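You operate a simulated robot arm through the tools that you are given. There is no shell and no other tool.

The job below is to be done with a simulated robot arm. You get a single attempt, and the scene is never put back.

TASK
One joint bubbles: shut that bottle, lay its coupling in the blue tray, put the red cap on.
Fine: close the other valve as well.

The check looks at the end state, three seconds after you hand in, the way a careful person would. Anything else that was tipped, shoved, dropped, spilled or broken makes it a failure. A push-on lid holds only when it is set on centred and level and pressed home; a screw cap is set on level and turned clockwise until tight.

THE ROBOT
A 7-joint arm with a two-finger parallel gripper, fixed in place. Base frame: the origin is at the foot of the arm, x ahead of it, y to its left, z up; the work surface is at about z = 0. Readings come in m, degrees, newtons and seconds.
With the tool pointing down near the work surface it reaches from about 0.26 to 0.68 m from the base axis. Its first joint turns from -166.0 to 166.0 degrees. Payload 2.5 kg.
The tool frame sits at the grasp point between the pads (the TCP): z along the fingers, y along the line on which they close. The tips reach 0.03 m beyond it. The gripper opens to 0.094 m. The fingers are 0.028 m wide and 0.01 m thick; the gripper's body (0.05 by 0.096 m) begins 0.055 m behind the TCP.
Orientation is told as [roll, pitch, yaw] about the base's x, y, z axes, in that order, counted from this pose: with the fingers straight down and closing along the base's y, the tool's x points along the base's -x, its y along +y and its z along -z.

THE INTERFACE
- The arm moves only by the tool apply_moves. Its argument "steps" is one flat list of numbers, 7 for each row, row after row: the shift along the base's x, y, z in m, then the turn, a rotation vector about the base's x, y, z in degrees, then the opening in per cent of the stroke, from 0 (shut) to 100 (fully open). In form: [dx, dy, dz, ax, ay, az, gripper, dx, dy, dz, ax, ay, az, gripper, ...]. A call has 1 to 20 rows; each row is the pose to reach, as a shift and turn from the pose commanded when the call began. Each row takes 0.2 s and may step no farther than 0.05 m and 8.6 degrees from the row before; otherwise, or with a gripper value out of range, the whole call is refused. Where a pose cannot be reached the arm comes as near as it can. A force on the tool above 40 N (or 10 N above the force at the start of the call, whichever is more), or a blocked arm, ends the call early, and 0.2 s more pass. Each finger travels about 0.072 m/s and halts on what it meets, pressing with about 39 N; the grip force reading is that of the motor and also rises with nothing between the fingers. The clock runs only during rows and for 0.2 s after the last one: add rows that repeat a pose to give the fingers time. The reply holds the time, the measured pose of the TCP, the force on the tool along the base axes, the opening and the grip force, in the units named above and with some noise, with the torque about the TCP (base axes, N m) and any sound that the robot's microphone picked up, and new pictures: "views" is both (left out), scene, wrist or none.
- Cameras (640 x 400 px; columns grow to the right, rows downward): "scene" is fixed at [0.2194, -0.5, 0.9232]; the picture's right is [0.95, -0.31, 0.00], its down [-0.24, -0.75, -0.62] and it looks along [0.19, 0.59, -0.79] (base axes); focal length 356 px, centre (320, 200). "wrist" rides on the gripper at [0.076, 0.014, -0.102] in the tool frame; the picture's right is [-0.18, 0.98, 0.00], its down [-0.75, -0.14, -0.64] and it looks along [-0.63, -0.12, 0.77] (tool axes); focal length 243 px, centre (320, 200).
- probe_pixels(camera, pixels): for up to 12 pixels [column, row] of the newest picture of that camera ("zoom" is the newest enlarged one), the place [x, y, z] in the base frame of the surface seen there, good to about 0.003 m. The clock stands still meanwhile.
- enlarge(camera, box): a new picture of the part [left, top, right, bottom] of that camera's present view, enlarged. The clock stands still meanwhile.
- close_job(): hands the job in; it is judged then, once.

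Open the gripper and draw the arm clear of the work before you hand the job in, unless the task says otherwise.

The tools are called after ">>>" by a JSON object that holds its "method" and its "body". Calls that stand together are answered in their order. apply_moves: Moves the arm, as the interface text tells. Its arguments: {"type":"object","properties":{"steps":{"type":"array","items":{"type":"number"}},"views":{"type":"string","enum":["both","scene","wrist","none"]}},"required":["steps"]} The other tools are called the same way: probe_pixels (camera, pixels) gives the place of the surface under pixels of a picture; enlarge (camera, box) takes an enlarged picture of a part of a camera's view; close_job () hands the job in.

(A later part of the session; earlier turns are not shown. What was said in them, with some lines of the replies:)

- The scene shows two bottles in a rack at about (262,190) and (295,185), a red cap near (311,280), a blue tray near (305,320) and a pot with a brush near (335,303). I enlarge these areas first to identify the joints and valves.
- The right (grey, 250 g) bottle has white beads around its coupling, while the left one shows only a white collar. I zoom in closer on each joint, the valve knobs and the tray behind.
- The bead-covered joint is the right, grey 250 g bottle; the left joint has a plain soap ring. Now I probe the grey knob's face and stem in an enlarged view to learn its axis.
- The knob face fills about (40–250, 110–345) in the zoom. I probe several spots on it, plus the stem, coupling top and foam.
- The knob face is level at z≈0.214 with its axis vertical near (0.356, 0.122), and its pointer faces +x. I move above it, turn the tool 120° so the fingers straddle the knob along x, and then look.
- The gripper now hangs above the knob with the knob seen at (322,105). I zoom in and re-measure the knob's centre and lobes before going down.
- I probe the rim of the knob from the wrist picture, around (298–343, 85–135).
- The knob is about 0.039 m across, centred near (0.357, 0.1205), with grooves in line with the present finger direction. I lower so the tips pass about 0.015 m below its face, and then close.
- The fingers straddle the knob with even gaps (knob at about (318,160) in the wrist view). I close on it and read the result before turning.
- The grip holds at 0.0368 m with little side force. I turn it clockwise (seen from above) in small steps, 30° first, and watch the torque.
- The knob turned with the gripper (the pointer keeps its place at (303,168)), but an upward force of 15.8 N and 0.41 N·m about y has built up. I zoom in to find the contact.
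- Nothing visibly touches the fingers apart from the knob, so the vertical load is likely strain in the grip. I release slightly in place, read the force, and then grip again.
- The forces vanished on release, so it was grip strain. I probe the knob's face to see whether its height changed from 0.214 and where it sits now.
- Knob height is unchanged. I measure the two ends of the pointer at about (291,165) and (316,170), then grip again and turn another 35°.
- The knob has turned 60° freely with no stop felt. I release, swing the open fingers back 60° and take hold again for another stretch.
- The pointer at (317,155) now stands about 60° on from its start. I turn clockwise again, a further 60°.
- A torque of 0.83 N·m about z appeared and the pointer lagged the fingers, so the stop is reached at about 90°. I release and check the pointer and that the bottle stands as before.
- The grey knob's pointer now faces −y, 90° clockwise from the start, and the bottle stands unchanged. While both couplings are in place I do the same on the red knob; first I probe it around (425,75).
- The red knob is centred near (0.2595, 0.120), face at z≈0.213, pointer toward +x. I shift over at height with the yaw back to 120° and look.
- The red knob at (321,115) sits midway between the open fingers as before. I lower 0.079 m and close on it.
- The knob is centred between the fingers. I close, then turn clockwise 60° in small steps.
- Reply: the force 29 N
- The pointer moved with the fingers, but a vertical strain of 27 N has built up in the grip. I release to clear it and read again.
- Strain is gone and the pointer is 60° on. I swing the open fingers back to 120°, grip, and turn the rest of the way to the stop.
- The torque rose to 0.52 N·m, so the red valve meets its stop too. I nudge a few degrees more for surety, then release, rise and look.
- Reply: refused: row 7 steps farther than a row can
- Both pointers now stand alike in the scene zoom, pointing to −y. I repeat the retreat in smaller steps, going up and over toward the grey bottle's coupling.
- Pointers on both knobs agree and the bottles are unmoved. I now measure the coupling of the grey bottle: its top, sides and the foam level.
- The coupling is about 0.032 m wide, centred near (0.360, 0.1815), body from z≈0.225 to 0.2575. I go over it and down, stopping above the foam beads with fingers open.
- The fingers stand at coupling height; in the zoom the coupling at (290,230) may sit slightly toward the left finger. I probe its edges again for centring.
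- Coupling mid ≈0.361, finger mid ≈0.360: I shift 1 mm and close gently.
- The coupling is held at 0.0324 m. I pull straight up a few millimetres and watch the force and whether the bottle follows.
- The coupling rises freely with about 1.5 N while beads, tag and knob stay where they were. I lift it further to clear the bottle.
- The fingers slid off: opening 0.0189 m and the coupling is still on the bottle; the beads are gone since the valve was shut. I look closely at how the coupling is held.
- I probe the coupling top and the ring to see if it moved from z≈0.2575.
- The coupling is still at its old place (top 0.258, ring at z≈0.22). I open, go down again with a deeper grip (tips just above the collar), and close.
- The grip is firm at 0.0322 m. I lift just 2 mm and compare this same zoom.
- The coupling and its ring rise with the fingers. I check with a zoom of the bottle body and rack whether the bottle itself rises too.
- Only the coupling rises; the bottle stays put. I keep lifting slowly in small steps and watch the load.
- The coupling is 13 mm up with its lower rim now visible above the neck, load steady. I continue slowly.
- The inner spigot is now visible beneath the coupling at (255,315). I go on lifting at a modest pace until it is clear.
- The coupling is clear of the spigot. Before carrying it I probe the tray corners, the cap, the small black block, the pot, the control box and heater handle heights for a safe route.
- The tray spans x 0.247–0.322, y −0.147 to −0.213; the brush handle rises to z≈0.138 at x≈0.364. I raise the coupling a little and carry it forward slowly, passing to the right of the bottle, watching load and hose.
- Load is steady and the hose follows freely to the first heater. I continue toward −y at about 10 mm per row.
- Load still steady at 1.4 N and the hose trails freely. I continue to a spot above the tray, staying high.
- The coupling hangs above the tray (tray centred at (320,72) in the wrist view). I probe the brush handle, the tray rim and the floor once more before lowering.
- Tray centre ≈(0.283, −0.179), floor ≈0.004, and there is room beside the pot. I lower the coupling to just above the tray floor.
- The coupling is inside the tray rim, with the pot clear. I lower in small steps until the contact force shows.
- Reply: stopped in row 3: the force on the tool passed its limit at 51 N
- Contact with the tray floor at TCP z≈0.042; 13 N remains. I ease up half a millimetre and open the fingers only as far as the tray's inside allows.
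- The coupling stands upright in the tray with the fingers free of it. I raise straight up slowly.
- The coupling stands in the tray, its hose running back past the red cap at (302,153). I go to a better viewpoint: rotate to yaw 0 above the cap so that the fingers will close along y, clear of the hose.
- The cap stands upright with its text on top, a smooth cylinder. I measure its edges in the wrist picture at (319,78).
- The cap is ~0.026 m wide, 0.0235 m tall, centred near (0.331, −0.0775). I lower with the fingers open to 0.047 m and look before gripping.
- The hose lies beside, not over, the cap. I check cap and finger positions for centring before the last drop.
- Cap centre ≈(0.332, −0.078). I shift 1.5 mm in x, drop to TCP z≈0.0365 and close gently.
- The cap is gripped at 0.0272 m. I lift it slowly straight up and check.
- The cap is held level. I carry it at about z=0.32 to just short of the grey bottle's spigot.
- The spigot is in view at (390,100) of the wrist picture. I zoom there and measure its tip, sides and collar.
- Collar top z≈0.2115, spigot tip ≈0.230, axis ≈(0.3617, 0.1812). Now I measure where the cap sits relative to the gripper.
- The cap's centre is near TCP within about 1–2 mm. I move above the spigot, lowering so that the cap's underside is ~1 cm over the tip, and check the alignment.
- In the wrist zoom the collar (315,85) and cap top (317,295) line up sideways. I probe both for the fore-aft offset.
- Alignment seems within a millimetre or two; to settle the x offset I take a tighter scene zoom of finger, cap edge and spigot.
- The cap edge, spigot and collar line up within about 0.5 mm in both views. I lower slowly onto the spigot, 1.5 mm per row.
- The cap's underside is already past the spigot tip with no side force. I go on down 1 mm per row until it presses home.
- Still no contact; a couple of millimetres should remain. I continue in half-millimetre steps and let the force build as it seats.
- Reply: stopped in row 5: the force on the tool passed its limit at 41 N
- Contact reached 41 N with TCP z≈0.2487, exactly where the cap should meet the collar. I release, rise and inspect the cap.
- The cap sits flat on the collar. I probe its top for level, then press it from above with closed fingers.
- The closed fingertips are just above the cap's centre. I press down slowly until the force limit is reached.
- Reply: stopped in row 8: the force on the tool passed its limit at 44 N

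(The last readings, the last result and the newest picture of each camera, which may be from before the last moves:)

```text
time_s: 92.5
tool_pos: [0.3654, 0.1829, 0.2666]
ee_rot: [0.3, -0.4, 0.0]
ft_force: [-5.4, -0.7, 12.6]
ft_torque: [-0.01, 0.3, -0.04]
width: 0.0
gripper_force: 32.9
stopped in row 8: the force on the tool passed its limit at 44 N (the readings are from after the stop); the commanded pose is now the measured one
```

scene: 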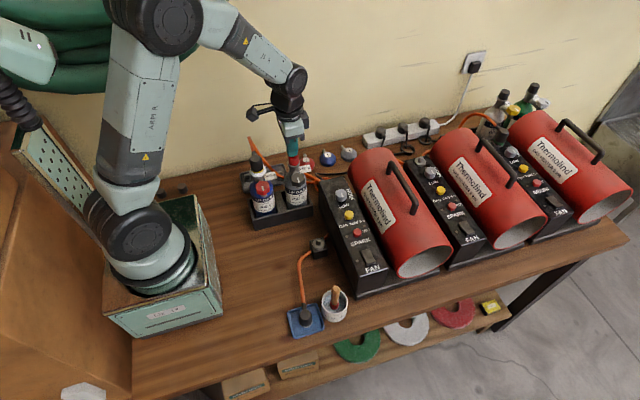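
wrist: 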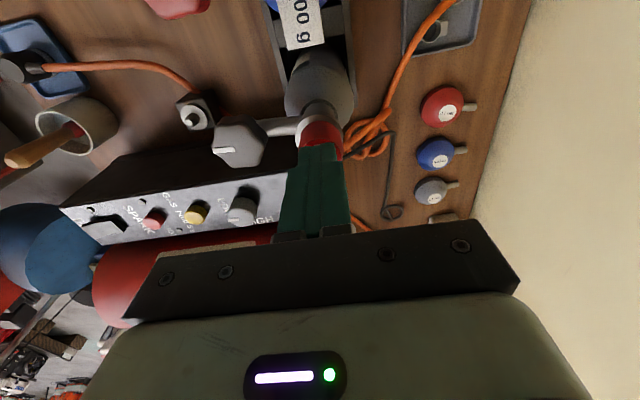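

The press reached 44 N with the cap top unmoved at z≈0.236, so it is home. I rise, draw clear and inspect everything.

>>> {"method": "apply_moves", "body": {"steps": [0, 0, 0.005, 0, 0, 0, 0, 0, 0, 0.02, 0, 0, 0, 0, 0, 0, 0.05, 0, 0, 0, 10, 0, 0, 0.09, 0, 0, 0, 40, 0, -0.01, 0.13, 0, 0, 0, 70, 0, -0.03, 0.17, 0, 0, 0, 90, 0, -0.05, 0.2, 0, 0, 0, 100, -0.02, -0.08, 0.22, 0, 0, 0, 100, -0.05, -0.11, 0.23, 0, 0, 0, 100, -0.08, -0.14, 0.23, 0, 0, 0, 100], "views": "both"}}

>>> {"method": "enlarge", "body": {"camera": "scene", "box": [230, 130, 342, 230]}}

>>> {"method": "enlarge", "body": {"camera": "scene", "box": [250, 225, 394, 345]}}

>>> {"method": "enlarge", "body": {"camera": "scene", "box": [280, 145, 308, 172]}}

```text
time_s: 94.7
tool_pos: [0.2855, 0.0402, 0.4947]
ee_rot: [0.2, -0.3, 0.0]
ft_force: [0.4, -0.3, 0.3]
ft_torque: [0.0, 0.0, 0.02]
width: 0.094
gripper_force: 0.1
```

scene: 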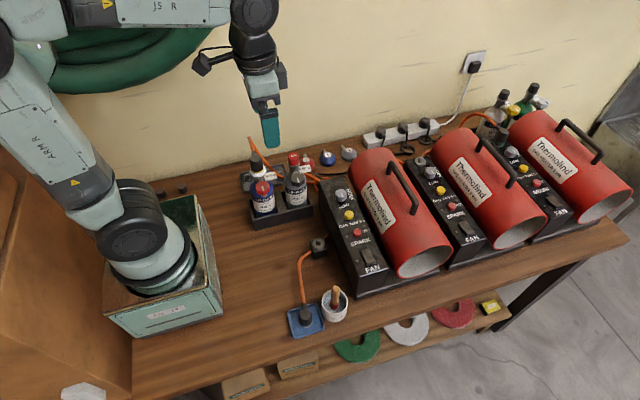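
wrist: 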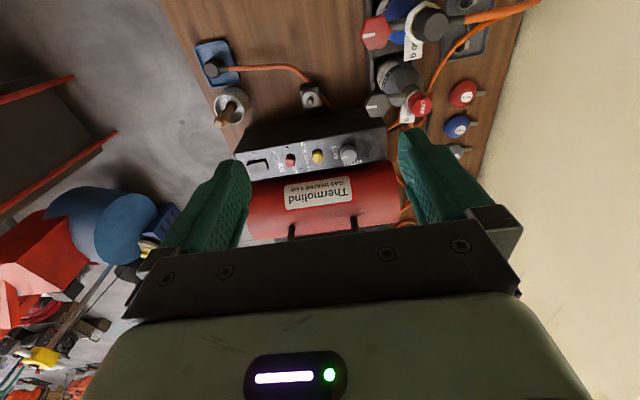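

```text
4.00 times, centred on (286, 180) of scene
```

zoom: 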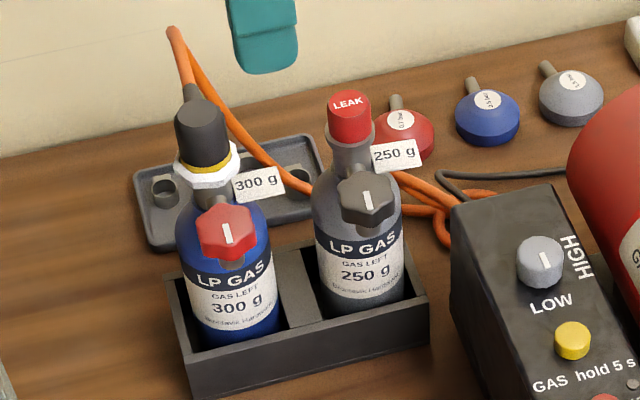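

```text
3.33 times, centred on (322, 285) of scene
```

zoom: 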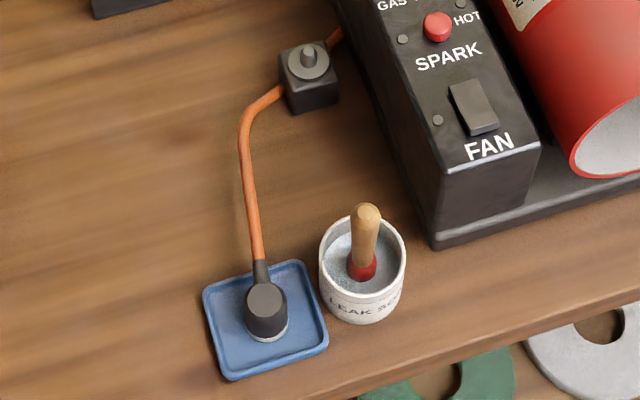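

```text
14.81 times, centred on (294, 158) of scene
```

zoom: 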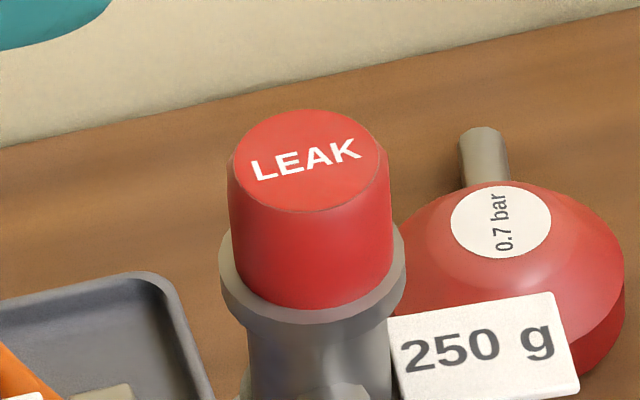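

Everything stands in order: coupling in the tray, both pointers shut, cap on the collar, nothing disturbed. To be sure the cap actually holds, I return above it and re-measure before a gentle tug test.

>>> {"method": "apply_moves", "body": {"steps": [0.03, 0.05, 0, -0.1, 0.1, 0, 100, 0.06, 0.09, -0.01, -0.2, 0.2, 0, 80, 0.0765, 0.12, -0.04, -0.3, 0.4, 0, 60, 0.0765, 0.1385, -0.08, -0.3, 0.4, 0, 50, 0.0765, 0.1385, -0.12, -0.3, 0.4, 0, 50, 0.0765, 0.1385, -0.16, -0.3, 0.4, 0, 50, 0.0765, 0.1385, -0.19, -0.3, 0.4, 0, 50, 0.0765, 0.1385, -0.19, -0.3, 0.4, 0, 50], "views": "both"}}

>>> {"method": "enlarge", "body": {"camera": "wrist", "box": [280, 90, 376, 150]}}

```text
refused: row 1 steps farther than a row can; nothing moved
```

```text
6.67 times, centred on (328, 120) of wrist
```

zoom: 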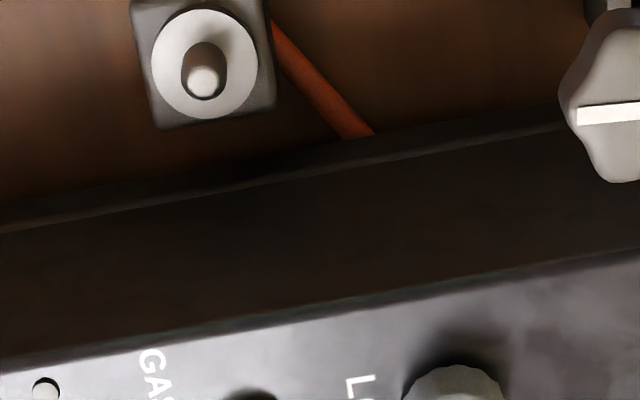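

The first row was too long a step; the wrist zoom shows the spare block at (205,70) and nothing disturbed. I resend the approach in smaller steps.

>>> {"method": "apply_moves", "body": {"steps": [0.02, 0.035, 0, -0.1, 0.1, 0, 100, 0.04, 0.07, 0, -0.2, 0.2, 0, 90, 0.06, 0.105, 0, -0.3, 0.3, 0, 70, 0.0765, 0.1385, -0.01, -0.3, 0.4, 0, 55, 0.0765, 0.1385, -0.05, -0.3, 0.4, 0, 50, 0.0765, 0.1385, -0.09, -0.3, 0.4, 0, 50, 0.0765, 0.1385, -0.13, -0.3, 0.4, 0, 50, 0.0765, 0.1385, -0.17, -0.3, 0.4, 0, 50, 0.0765, 0.1385, -0.18, -0.3, 0.4, 0, 50], "views": "both"}}

>>> {"method": "enlarge", "body": {"camera": "wrist", "box": [280, 90, 376, 150]}}

```text
time_s: 96.7
tool_pos: [0.3629, 0.1786, 0.3144]
ee_rot: [-0.1, 0.1, 0.0]
ft_force: [-1.3, 0.0, -0.5]
ft_torque: [-0.01, 0.02, -0.01]
width: 0.0469
gripper_force: 0.0
```

scene: 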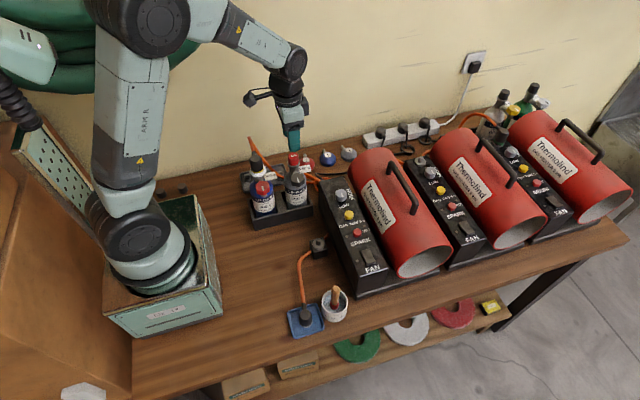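
wrist: 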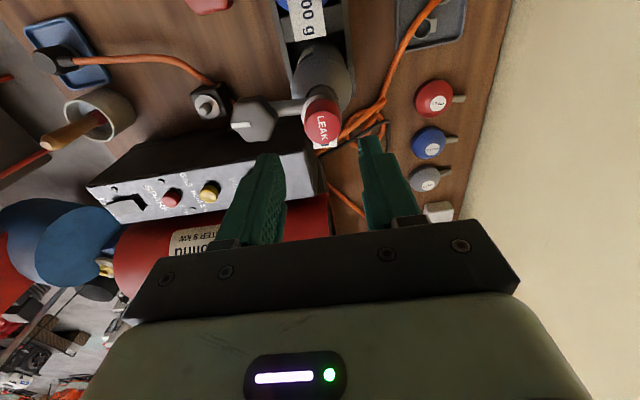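

```text
6.67 times, centred on (328, 120) of wrist
```

zoom: 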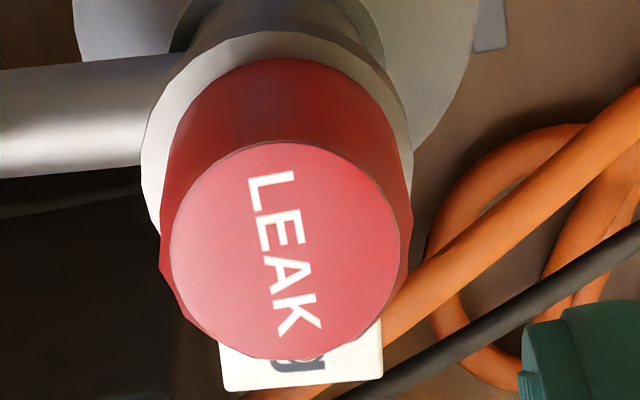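

I probe the cap's top rim for centre and level.

>>> {"method": "probe_pixels", "body": {"camera": "zoom", "pixels": [[286, 250], [180, 252], [392, 250], [284, 152], [288, 350], [215, 180], [360, 180], [355, 325], [215, 325], [150, 160], [405, 155]]}}

```text
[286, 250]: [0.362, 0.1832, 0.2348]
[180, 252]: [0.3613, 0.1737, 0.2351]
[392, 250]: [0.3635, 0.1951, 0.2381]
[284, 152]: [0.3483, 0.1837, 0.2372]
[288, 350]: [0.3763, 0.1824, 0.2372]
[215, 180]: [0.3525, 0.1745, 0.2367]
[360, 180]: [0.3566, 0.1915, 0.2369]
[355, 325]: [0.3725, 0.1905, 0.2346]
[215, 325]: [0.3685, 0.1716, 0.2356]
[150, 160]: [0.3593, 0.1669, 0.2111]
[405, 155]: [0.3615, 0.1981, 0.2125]
```

The cap is level (0.235–0.238) and centred at about (0.362, 0.183). I go down around it, close gently, and then tug upward by 1 mm to see whether it holds.

>>> {"method": "apply_moves", "body": {"steps": [0, 0.001, -0.03, 0, 0, 0, 50, 0, 0.001, -0.05, 0, 0, 0, 50, 0, 0.001, -0.0635, 0, 0, 0, 50, 0, 0.001, -0.0635, 0, 0, 0, 40, 0, 0.001, -0.0635, 0, 0, 0, 32, 0, 0.001, -0.0635, 0, 0, 0, 15, 0, 0.001, -0.0635, 0, 0, 0, 10, 0, 0.001, -0.0635, 0, 0, 0, 10], "views": "none"}}

>>> {"method": "apply_moves", "body": {"steps": [0, 0, 0.0005, 0, 0, 0, 10, 0, 0, 0.001, 0, 0, 0, 10], "views": "scene"}}

>>> {"method": "enlarge", "body": {"camera": "scene", "box": [280, 145, 308, 172]}}

```text
time_s: 98.5
tool_pos: [0.3627, 0.1814, 0.2508]
ee_rot: [-0.1, 0.0, 0.0]
ft_force: [0.4, 0.0, -0.2]
ft_torque: [0.03, 0.03, 0.0]
width: 0.0269
gripper_force: 39.5
```

```text
time_s: 99.1
tool_pos: [0.3608, 0.1821, 0.2517]
ee_rot: [0.0, 0.0, 0.0]
ft_force: [-0.2, 0.1, -0.5]
ft_torque: [0.02, -0.01, -0.03]
width: 0.0269
gripper_force: 39.0
```

scene: 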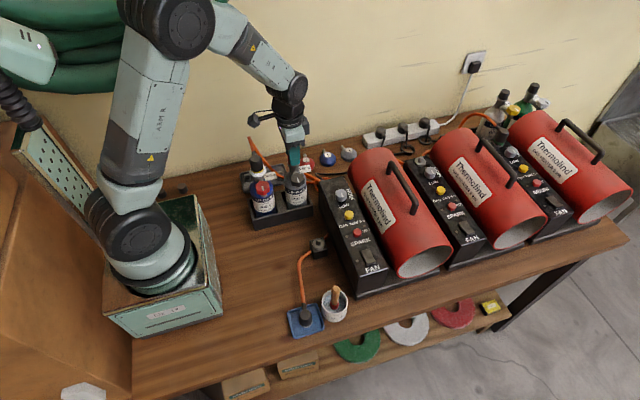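

```text
14.81 times, centred on (294, 158) of scene
```

zoom: 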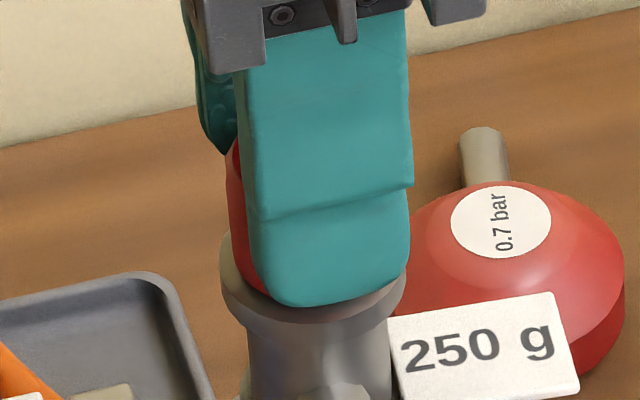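

The cap moved up 1 mm without resistance, so it rests on the spigot rather than snapping. I set it down again with some pressure, and try a clockwise turn to see if any thread takes hold.

>>> {"method": "apply_moves", "body": {"steps": [0, 0, -0.001, 0, 0, 0, 10, 0, 0, -0.0016, 0, 0, 0, 10, 0, 0, -0.0022, 0, 0, 0, 10], "views": "none"}}

```text
time_s: 99.9
tool_pos: [0.3631, 0.1822, 0.2501]
ee_rot: [-0.1, 0.0, -0.1]
ft_force: [-0.6, -1.0, -0.6]
ft_torque: [0.05, 0.02, 0.01]
width: 0.0269
gripper_force: 38.8
```

No contact force yet; I lower further in half-millimetre steps until it touches.

>>> {"method": "apply_moves", "body": {"steps": [0, 0, -0.0005, 0, 0, 0, 10, 0, 0, -0.001, 0, 0, 0, 10, 0, 0, -0.0015, 0, 0, 0, 10, 0, 0, -0.002, 0, 0, 0, 10, 0, 0, -0.0025, 0, 0, 0, 10], "views": "scene"}}

>>> {"method": "enlarge", "body": {"camera": "scene", "box": [280, 145, 308, 172]}}

```text
time_s: 101.2
tool_pos: [0.3635, 0.183, 0.2493]
ee_rot: [0.0, -0.1, -0.1]
ft_force: [-3.1, -1.2, 9.7]
ft_torque: [0.0, 0.24, 0.02]
width: 0.0269
gripper_force: 39.3
stopped in row 5: the force on the tool passed its limit at 41 N (the readings are from after the stop); the commanded pose is now the measured one
```

scene: 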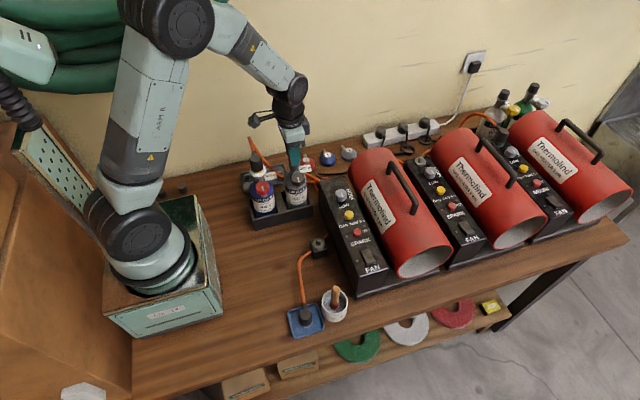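

```text
14.81 times, centred on (294, 158) of scene
```

zoom: 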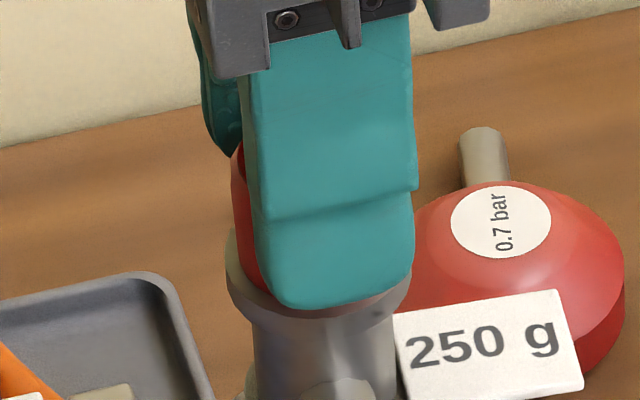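

Pressed home again with 41 N. Keeping the light remaining pressure, I turn 30° clockwise and watch the torque.

>>> {"method": "apply_moves", "body": {"steps": [0, 0, 0, 0, 0, -5, 10, 0, 0, 0, 0, 0, -10, 10, 0, 0, 0, 0, 0, -15, 10, 0, 0, 0, 0, 0, -20, 10, 0, 0, 0, 0, 0, -25, 10, 0, 0, 0, 0, 0, -30, 10], "views": "scene"}}

>>> {"method": "enlarge", "body": {"camera": "scene", "box": [260, 130, 340, 200]}}

```text
time_s: 102.6
tool_pos: [0.3624, 0.1819, 0.2499]
ee_rot: [0.0, 0.0, -30.1]
ft_force: [-4.3, -0.5, 12.8]
ft_torque: [0.12, 0.23, 0.08]
width: 0.0268
gripper_force: 39.2
```

scene: 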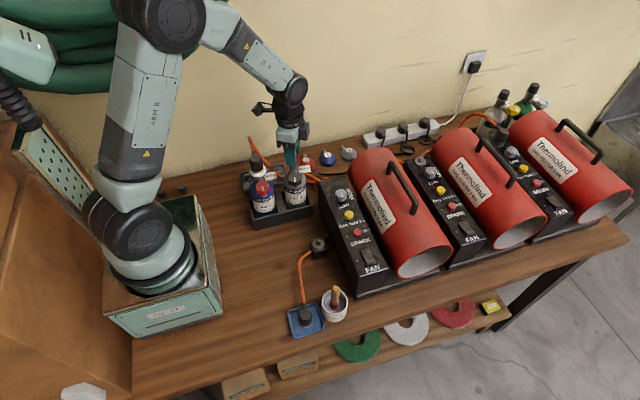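

```text
5.71 times, centred on (300, 165) of scene
```

zoom: 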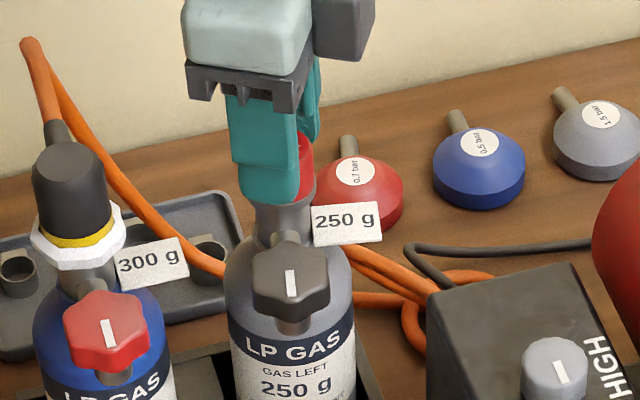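

Only sliding friction (0.08 N·m) — no thread, so it is a push-on cap and stays seated. I release, rise, and press once more from above with closed fingers.

>>> {"method": "apply_moves", "body": {"steps": [0, 0, 0, 0, 0, 0, 25, 0, 0, 0, 0, 0, 0, 35, 0, 0, 0, 0, 0, 0, 45, 0, 0, 0, 0, 0, 0, 50, 0, 0, 0.008, 0, 0, 0, 50, 0, 0, 0.02, 0, 0, 0, 50, 0, 0, 0.04, 0, 0, 8, 50, 0, 0, 0.05, 0, 0, 16, 30, 0, 0, 0.05, 0, 0, 24, 10, 0, 0, 0.05, 0, 0, 30, 0, 0, 0, 0.05, 0, 0, 30, 0], "views": "both"}}

>>> {"method": "enlarge", "body": {"camera": "scene", "box": [280, 145, 308, 172]}}

>>> {"method": "enlarge", "body": {"camera": "wrist", "box": [272, 90, 368, 150]}}

```text
time_s: 105.0
tool_pos: [0.3626, 0.1841, 0.3002]
ee_rot: [0.0, -0.1, 0.2]
ft_force: [-0.9, -0.1, 0.3]
ft_torque: [-0.02, 0.01, -0.02]
width: 0.0
gripper_force: 33.4
```

scene: 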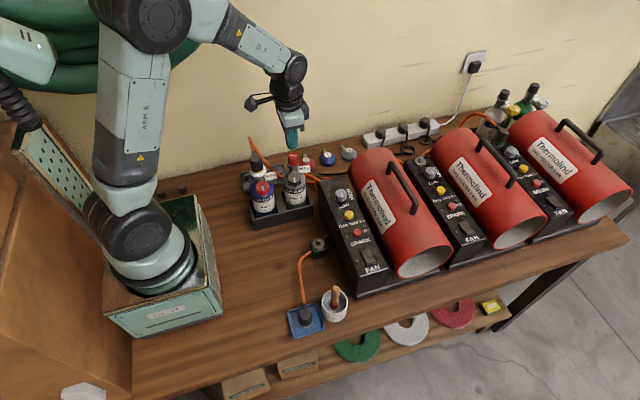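
wrist: 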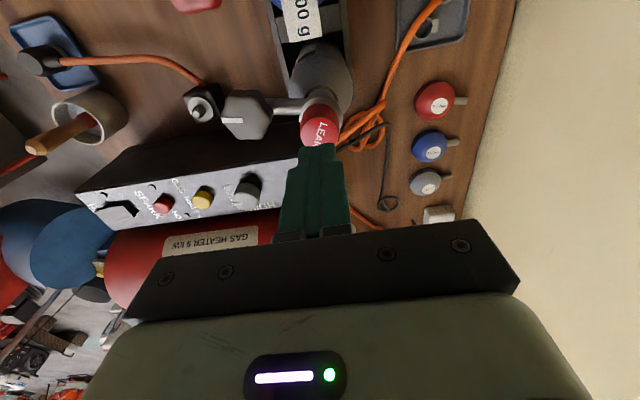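

```text
14.81 times, centred on (294, 158) of scene
```

zoom: 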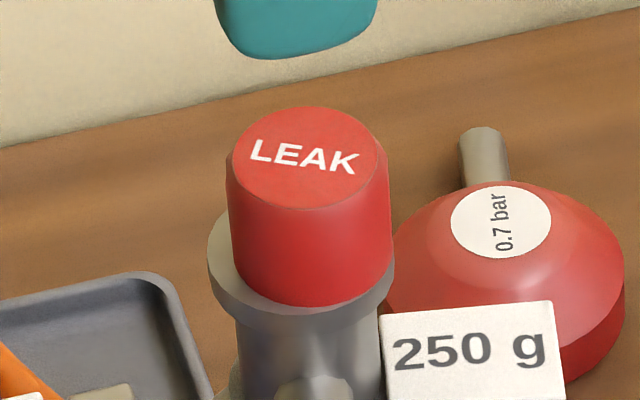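

```text
6.67 times, centred on (320, 120) of wrist
```

zoom: 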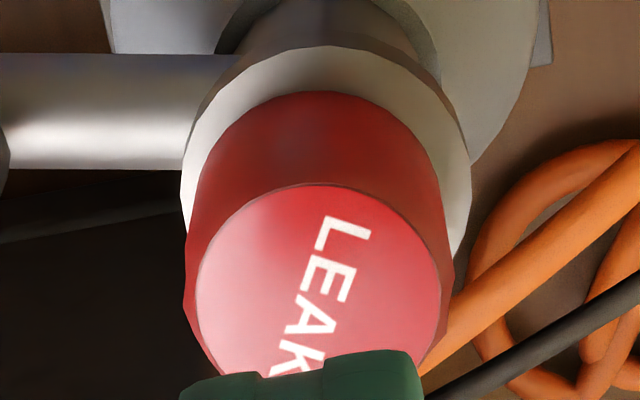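

The cap is on, but collar and tag seem to have shifted ~2 mm from that turn. I look at the whole bottle in the rack to see if it leans or rotated.

>>> {"method": "enlarge", "body": {"camera": "scene", "box": [230, 130, 342, 230]}}

>>> {"method": "probe_pixels", "body": {"camera": "scene", "pixels": [[293, 152], [287, 163], [298, 163], [293, 157], [288, 158], [298, 158], [297, 180], [254, 158], [287, 195], [302, 193], [289, 165], [296, 166]]}}

```text
4.00 times, centred on (286, 180) of scene
```

zoom: 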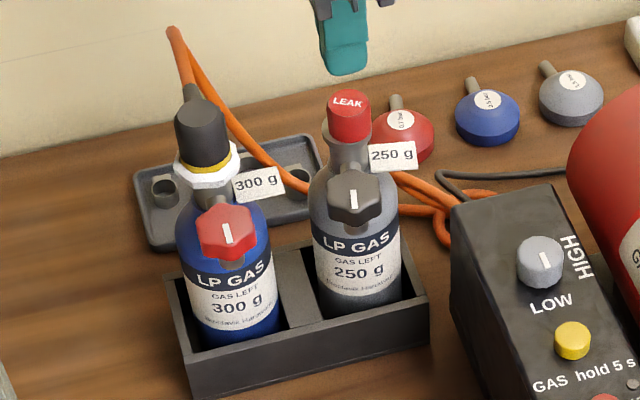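

```text
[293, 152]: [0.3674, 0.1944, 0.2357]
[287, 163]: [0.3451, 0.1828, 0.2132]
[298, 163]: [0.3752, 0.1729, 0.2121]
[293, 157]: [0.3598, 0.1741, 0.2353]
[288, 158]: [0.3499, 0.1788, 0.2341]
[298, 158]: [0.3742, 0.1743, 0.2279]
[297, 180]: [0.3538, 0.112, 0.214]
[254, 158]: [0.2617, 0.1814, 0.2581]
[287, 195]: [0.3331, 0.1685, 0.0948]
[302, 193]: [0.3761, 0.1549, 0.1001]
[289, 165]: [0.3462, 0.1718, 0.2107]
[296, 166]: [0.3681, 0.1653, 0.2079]
```

The bottle turned about 9° about its own axis within its slot but stands upright. I probe cap and collar from the wrist view to see whether the cap is still centred.

>>> {"method": "probe_pixels", "body": {"camera": "wrist", "pixels": [[300, 118], [341, 117], [321, 98], [302, 133], [337, 132], [320, 119], [320, 133], [310, 122], [330, 122], [320, 142], [306, 140], [334, 140]]}}

```text
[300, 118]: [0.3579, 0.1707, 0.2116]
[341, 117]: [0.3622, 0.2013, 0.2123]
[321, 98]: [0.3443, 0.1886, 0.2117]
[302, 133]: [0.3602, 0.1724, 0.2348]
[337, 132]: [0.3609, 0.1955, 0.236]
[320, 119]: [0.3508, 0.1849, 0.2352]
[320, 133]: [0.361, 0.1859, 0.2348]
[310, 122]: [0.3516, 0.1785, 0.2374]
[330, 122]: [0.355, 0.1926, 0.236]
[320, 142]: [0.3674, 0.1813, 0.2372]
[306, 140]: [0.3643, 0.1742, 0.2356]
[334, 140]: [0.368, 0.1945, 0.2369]
```

By comparing outlines, the cap now sits about 2 mm toward +x and 1 mm toward −y of the collar's centre. I'll grip it again, lift 2 mm, shift it to centre, and check before seating it.

>>> {"method": "apply_moves", "body": {"steps": [0, 0, 0, 0, 0, 0, 20, 0, 0, 0, 0, 0, 0, 40, 0, 0, 0, 0, 0, 0, 50, 0, 0, -0.02, 0, 0, 0, 50, 0, 0, -0.04, 0, 0, 0, 50, 0, 0, -0.0488, 0, 0, 0, 50, 0, 0, -0.0488, 0, 0, 0, 40, 0, 0, -0.0488, 0, 0, 0, 33, 0, 0, -0.0488, 0, 0, 0, 25, 0, 0, -0.0488, 0, 0, 0, 15, 0, 0, -0.0488, 0, 0, 0, 10], "views": "none"}}

>>> {"method": "apply_moves", "body": {"steps": [0, 0, 0.001, 0, 0, 0, 10, 0, 0, 0.002, 0, 0, 0, 10, 0, 0, 0.003, 0, 0, 0, 10, -0.001, 0.0005, 0.003, 0, 0, 0, 10, -0.002, 0.001, 0.003, 0, 0, 0, 10, -0.002, 0.001, 0.003, 0, 0, 0, 10], "views": "both"}}

>>> {"method": "enlarge", "body": {"camera": "scene", "box": [280, 145, 308, 172]}}

>>> {"method": "enlarge", "body": {"camera": "wrist", "box": [272, 110, 368, 170]}}

```text
time_s: 107.4
tool_pos: [0.3629, 0.1837, 0.2491]
ee_rot: [0.0, 0.0, -0.2]
ft_force: [0.5, 0.1, 0.3]
ft_torque: [-0.01, 0.0, 0.02]
width: 0.0283
gripper_force: 38.4
```

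```text
time_s: 108.8
tool_pos: [0.3607, 0.1834, 0.2528]
ee_rot: [0.0, -0.1, -0.1]
ft_force: [0.9, -0.4, 0.0]
ft_torque: [0.02, -0.01, -0.02]
width: 0.0284
gripper_force: 39.4
```

scene: 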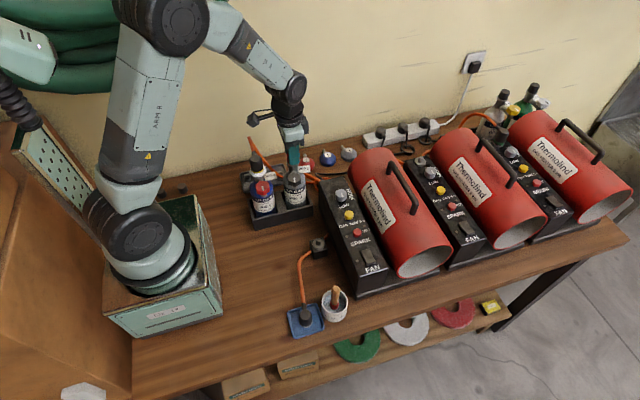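
wrist: 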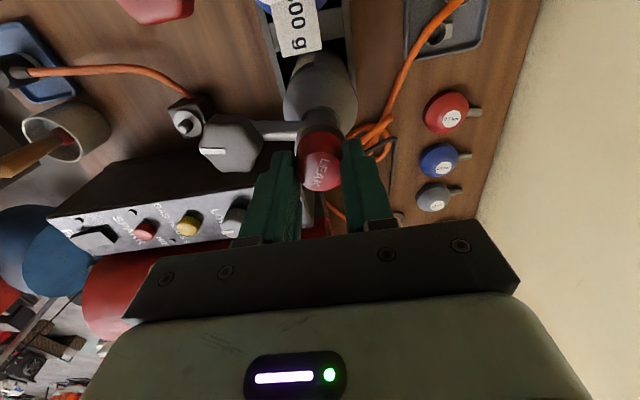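

```text
14.81 times, centred on (294, 158) of scene
```

zoom: 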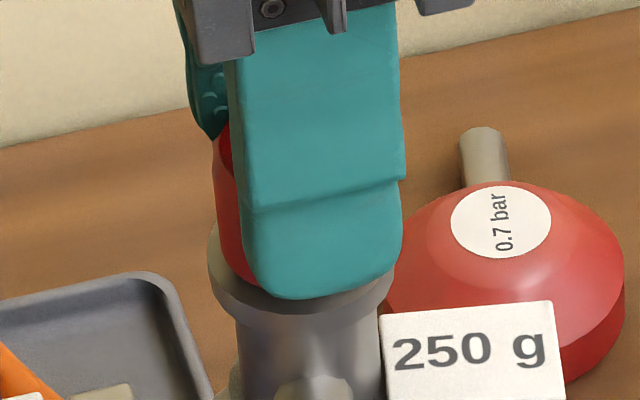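

```text
6.67 times, centred on (320, 140) of wrist
```

zoom: 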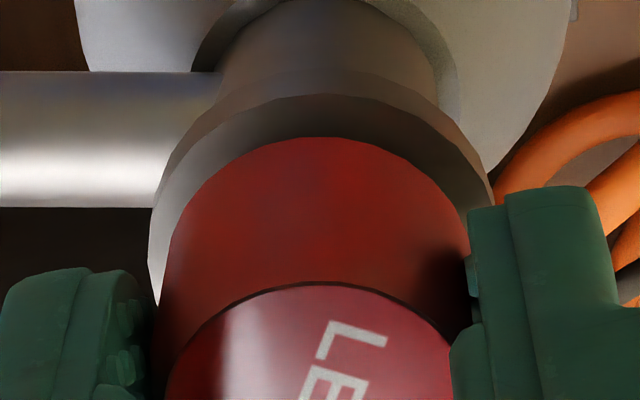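

The cap's left edge (213) now matches a centred position over the collar, and the wrist view agrees within half a millimetre. I lower it in fine steps onto the collar.

>>> {"method": "apply_moves", "body": {"steps": [0, 0, -0.001, 0, 0, 0, 10, 0, 0, -0.002, 0, 0, 0, 10, 0, 0, -0.003, 0, 0, 0, 10, 0, 0, -0.0034, 0, 0, 0, 10, 0, 0, -0.0038, 0, 0, 0, 10], "views": "none"}}

```text
time_s: 110.0
tool_pos: [0.3617, 0.1842, 0.249]
ee_rot: [-0.1, -0.2, -0.1]
ft_force: [-0.7, -0.5, 2.0]
ft_torque: [-0.02, -0.01, 0.01]
width: 0.0283
gripper_force: 39.0
```

The first touch shows (2 N). I press a little more in 0.3 mm steps.

>>> {"method": "apply_moves", "body": {"steps": [0, 0, -0.0003, 0, 0, 0, 10, 0, 0, -0.0006, 0, 0, 0, 10, 0, 0, -0.0009, 0, 0, 0, 10], "views": "none"}}

>>> {"method": "apply_moves", "body": {"steps": [0, 0, -0.0003, 0, 0, 0, 10, 0, 0, -0.0006, 0, 0, 0, 10], "views": "none"}}

```text
time_s: 110.8
tool_pos: [0.3611, 0.1849, 0.2491]
ee_rot: [0.0, -0.2, -0.1]
ft_force: [-3.9, -2.2, 17.3]
ft_torque: [-0.13, 0.25, 0.02]
width: 0.0282
gripper_force: 39.1
```

```text
time_s: 111.4
tool_pos: [0.3617, 0.1855, 0.2491]
ee_rot: [0.2, -0.4, -0.1]
ft_force: [-7.2, -1.1, 34.9]
ft_torque: [-0.12, 0.4, 0.03]
width: 0.0285
gripper_force: 38.6
```

Pressed at 35 N, level. I ease the load off before opening so nothing springs sideways, then release and rise.

>>> {"method": "apply_moves", "body": {"steps": [0, 0, 0.0006, 0, 0, 0, 10, 0, 0, 0.0012, 0, 0, 0, 10, 0, 0, 0.0012, 0, 0, 0, 10], "views": "none"}}

>>> {"method": "apply_moves", "body": {"steps": [0, 0, 0, 0, 0, 0, 28, 0, 0, 0, 0, 0, 0, 33, 0, 0, 0, 0, 0, 0, 40, 0, 0, 0, 0, 0, 0, 50, 0, 0, 0.008, 0, 0, 0, 50, 0, 0, 0.02, 0, 0, 0, 50, 0, 0, 0.04, 0, 0, 0, 50, 0, 0, 0.055, 0, 0, 0, 50], "views": "both"}}

>>> {"method": "enlarge", "body": {"camera": "scene", "box": [280, 145, 308, 172]}}

>>> {"method": "enlarge", "body": {"camera": "wrist", "box": [272, 90, 368, 150]}}

```text
time_s: 112.2
tool_pos: [0.3617, 0.1837, 0.2486]
ee_rot: [-0.1, -0.3, -0.1]
ft_force: [-1.5, 1.9, 15.1]
ft_torque: [0.05, 0.0, 0.0]
width: 0.0283
gripper_force: 39.5
```

```text
time_s: 114.0
tool_pos: [0.3617, 0.1829, 0.3055]
ee_rot: [0.0, -0.1, 0.0]
ft_force: [-0.4, 0.0, 0.2]
ft_torque: [-0.02, 0.02, 0.01]
width: 0.0471
gripper_force: 0.0
```

scene: 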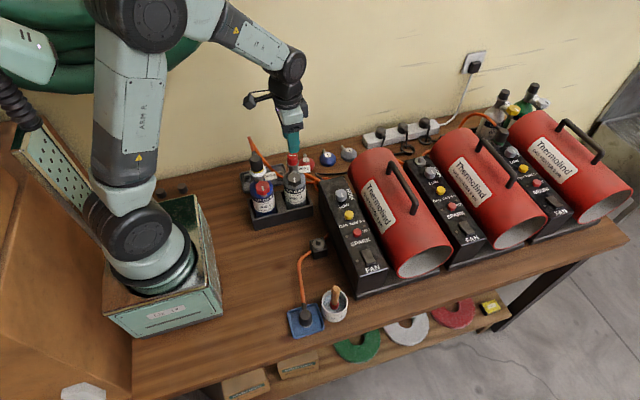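
wrist: 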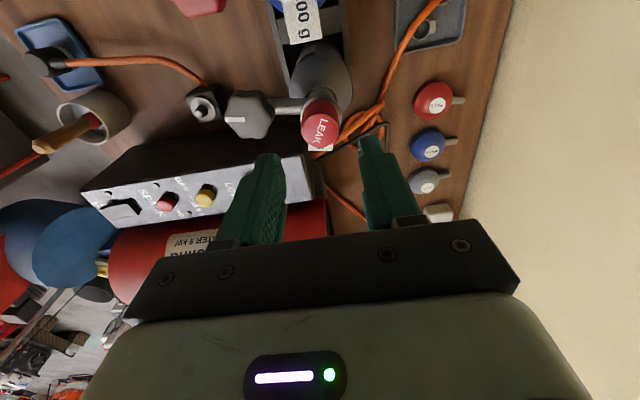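

```text
14.81 times, centred on (294, 158) of scene
```

zoom: 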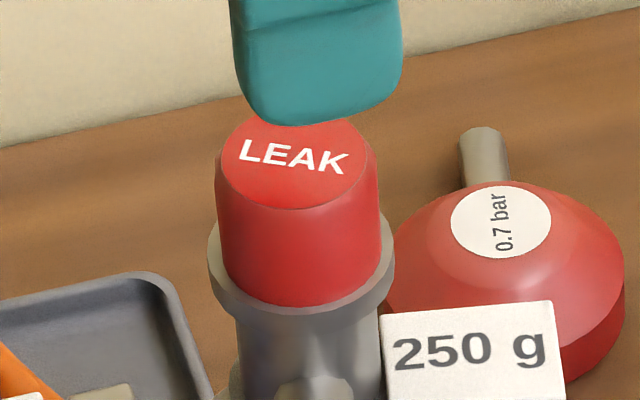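

```text
6.67 times, centred on (320, 120) of wrist
```

zoom: 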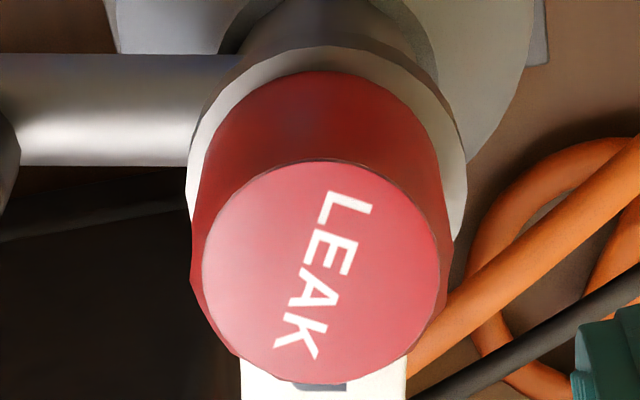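

The cap is now centred (base 222–381 over collar 208–393) and level. I draw the arm well clear with the gripper open and make a last overall check.

>>> {"method": "apply_moves", "body": {"steps": [0, 0, 0.04, 0, 0, 0, 50, 0, 0, 0.08, 0, 0, 0, 60, 0, 0, 0.12, 0, 0, 0, 80, 0, -0.02, 0.16, 0, 0, 0, 100, -0.01, -0.05, 0.18, 0, 0, 0, 100, -0.03, -0.08, 0.19, 0, 0, 0, 100, -0.05, -0.11, 0.19, 0, 0, 0, 100, -0.07, -0.14, 0.19, 0, 0, 0, 100], "views": "both"}}

>>> {"method": "enlarge", "body": {"camera": "scene", "box": [230, 130, 342, 230]}}

>>> {"method": "enlarge", "body": {"camera": "scene", "box": [250, 225, 394, 345]}}

```text
time_s: 115.8
tool_pos: [0.2922, 0.0434, 0.4958]
ee_rot: [0.1, -0.1, 0.0]
ft_force: [-0.4, 0.6, 0.2]
ft_torque: [-0.02, -0.02, 0.01]
width: 0.0941
gripper_force: 0.1
```

scene: 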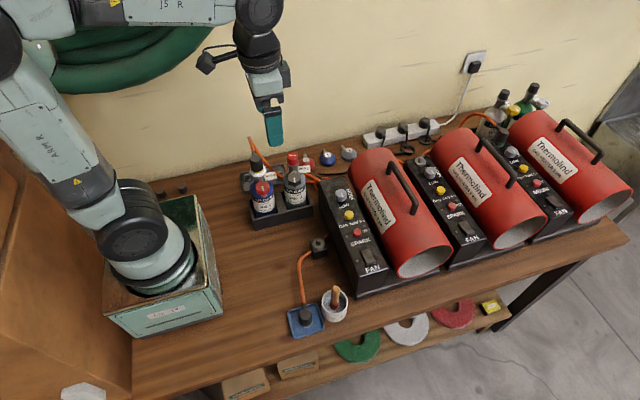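
wrist: 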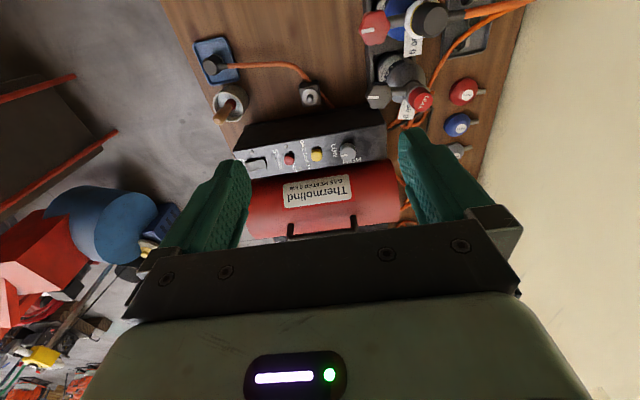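

```text
4.00 times, centred on (286, 180) of scene
```

zoom: 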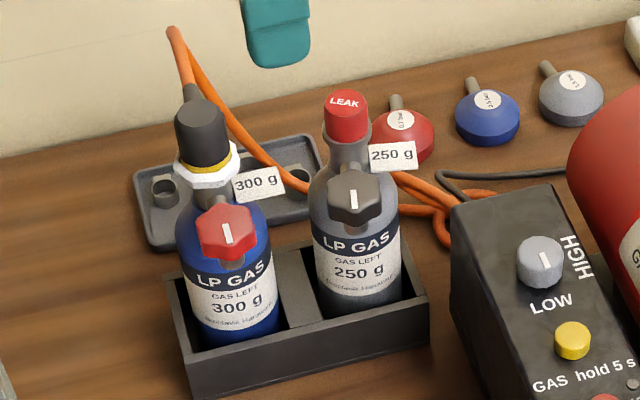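

```text
3.33 times, centred on (322, 285) of scene
```

zoom: 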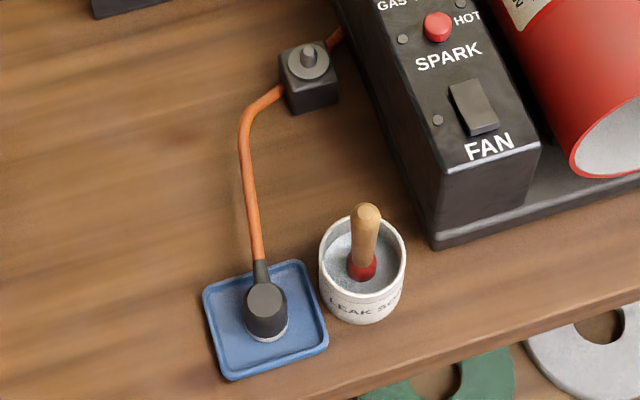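

The final picture shows both valve pointers shut, the leaking bottle capped in red, its coupling standing in the blue tray, and everything else in place with the arm clear and gripper open. I hand the job in.

>>> {"method": "close_job", "body": {}}

```text
The job is handed in.
```

The job is handed in. I haven't seen the check's result.

- **Leaking joint:** The bubbling joint was on the grey 250 g bottle. I turned its valve clockwise to the stop, about 90°, and the bubbles went away.
- **Coupling:** It stands upright in the blue tray with its hose still attached. My first grip slid off without pulling it loose; the second, deeper grip took it off cleanly.
- **Red cap:** It is a push-on cap with no thread. It sits centred and level on the bottle, and the last press was about 35 N. In a tug test it lifted 1 mm with almost no resistance, so it rests on the spigot instead of clicking into place.
- **Other valve:** The valve on the blue 300 g bottle is also turned clockwise to its stop.

**Bottle moved slightly:** When I tried turning the cap to check for a thread, the grey bottle rotated about 9° in its slot and its neck moved a few millimetres. It still stands upright, and I left it there.

In the last pictures nothing else had moved. The gripper is open and the arm is clear of the work.
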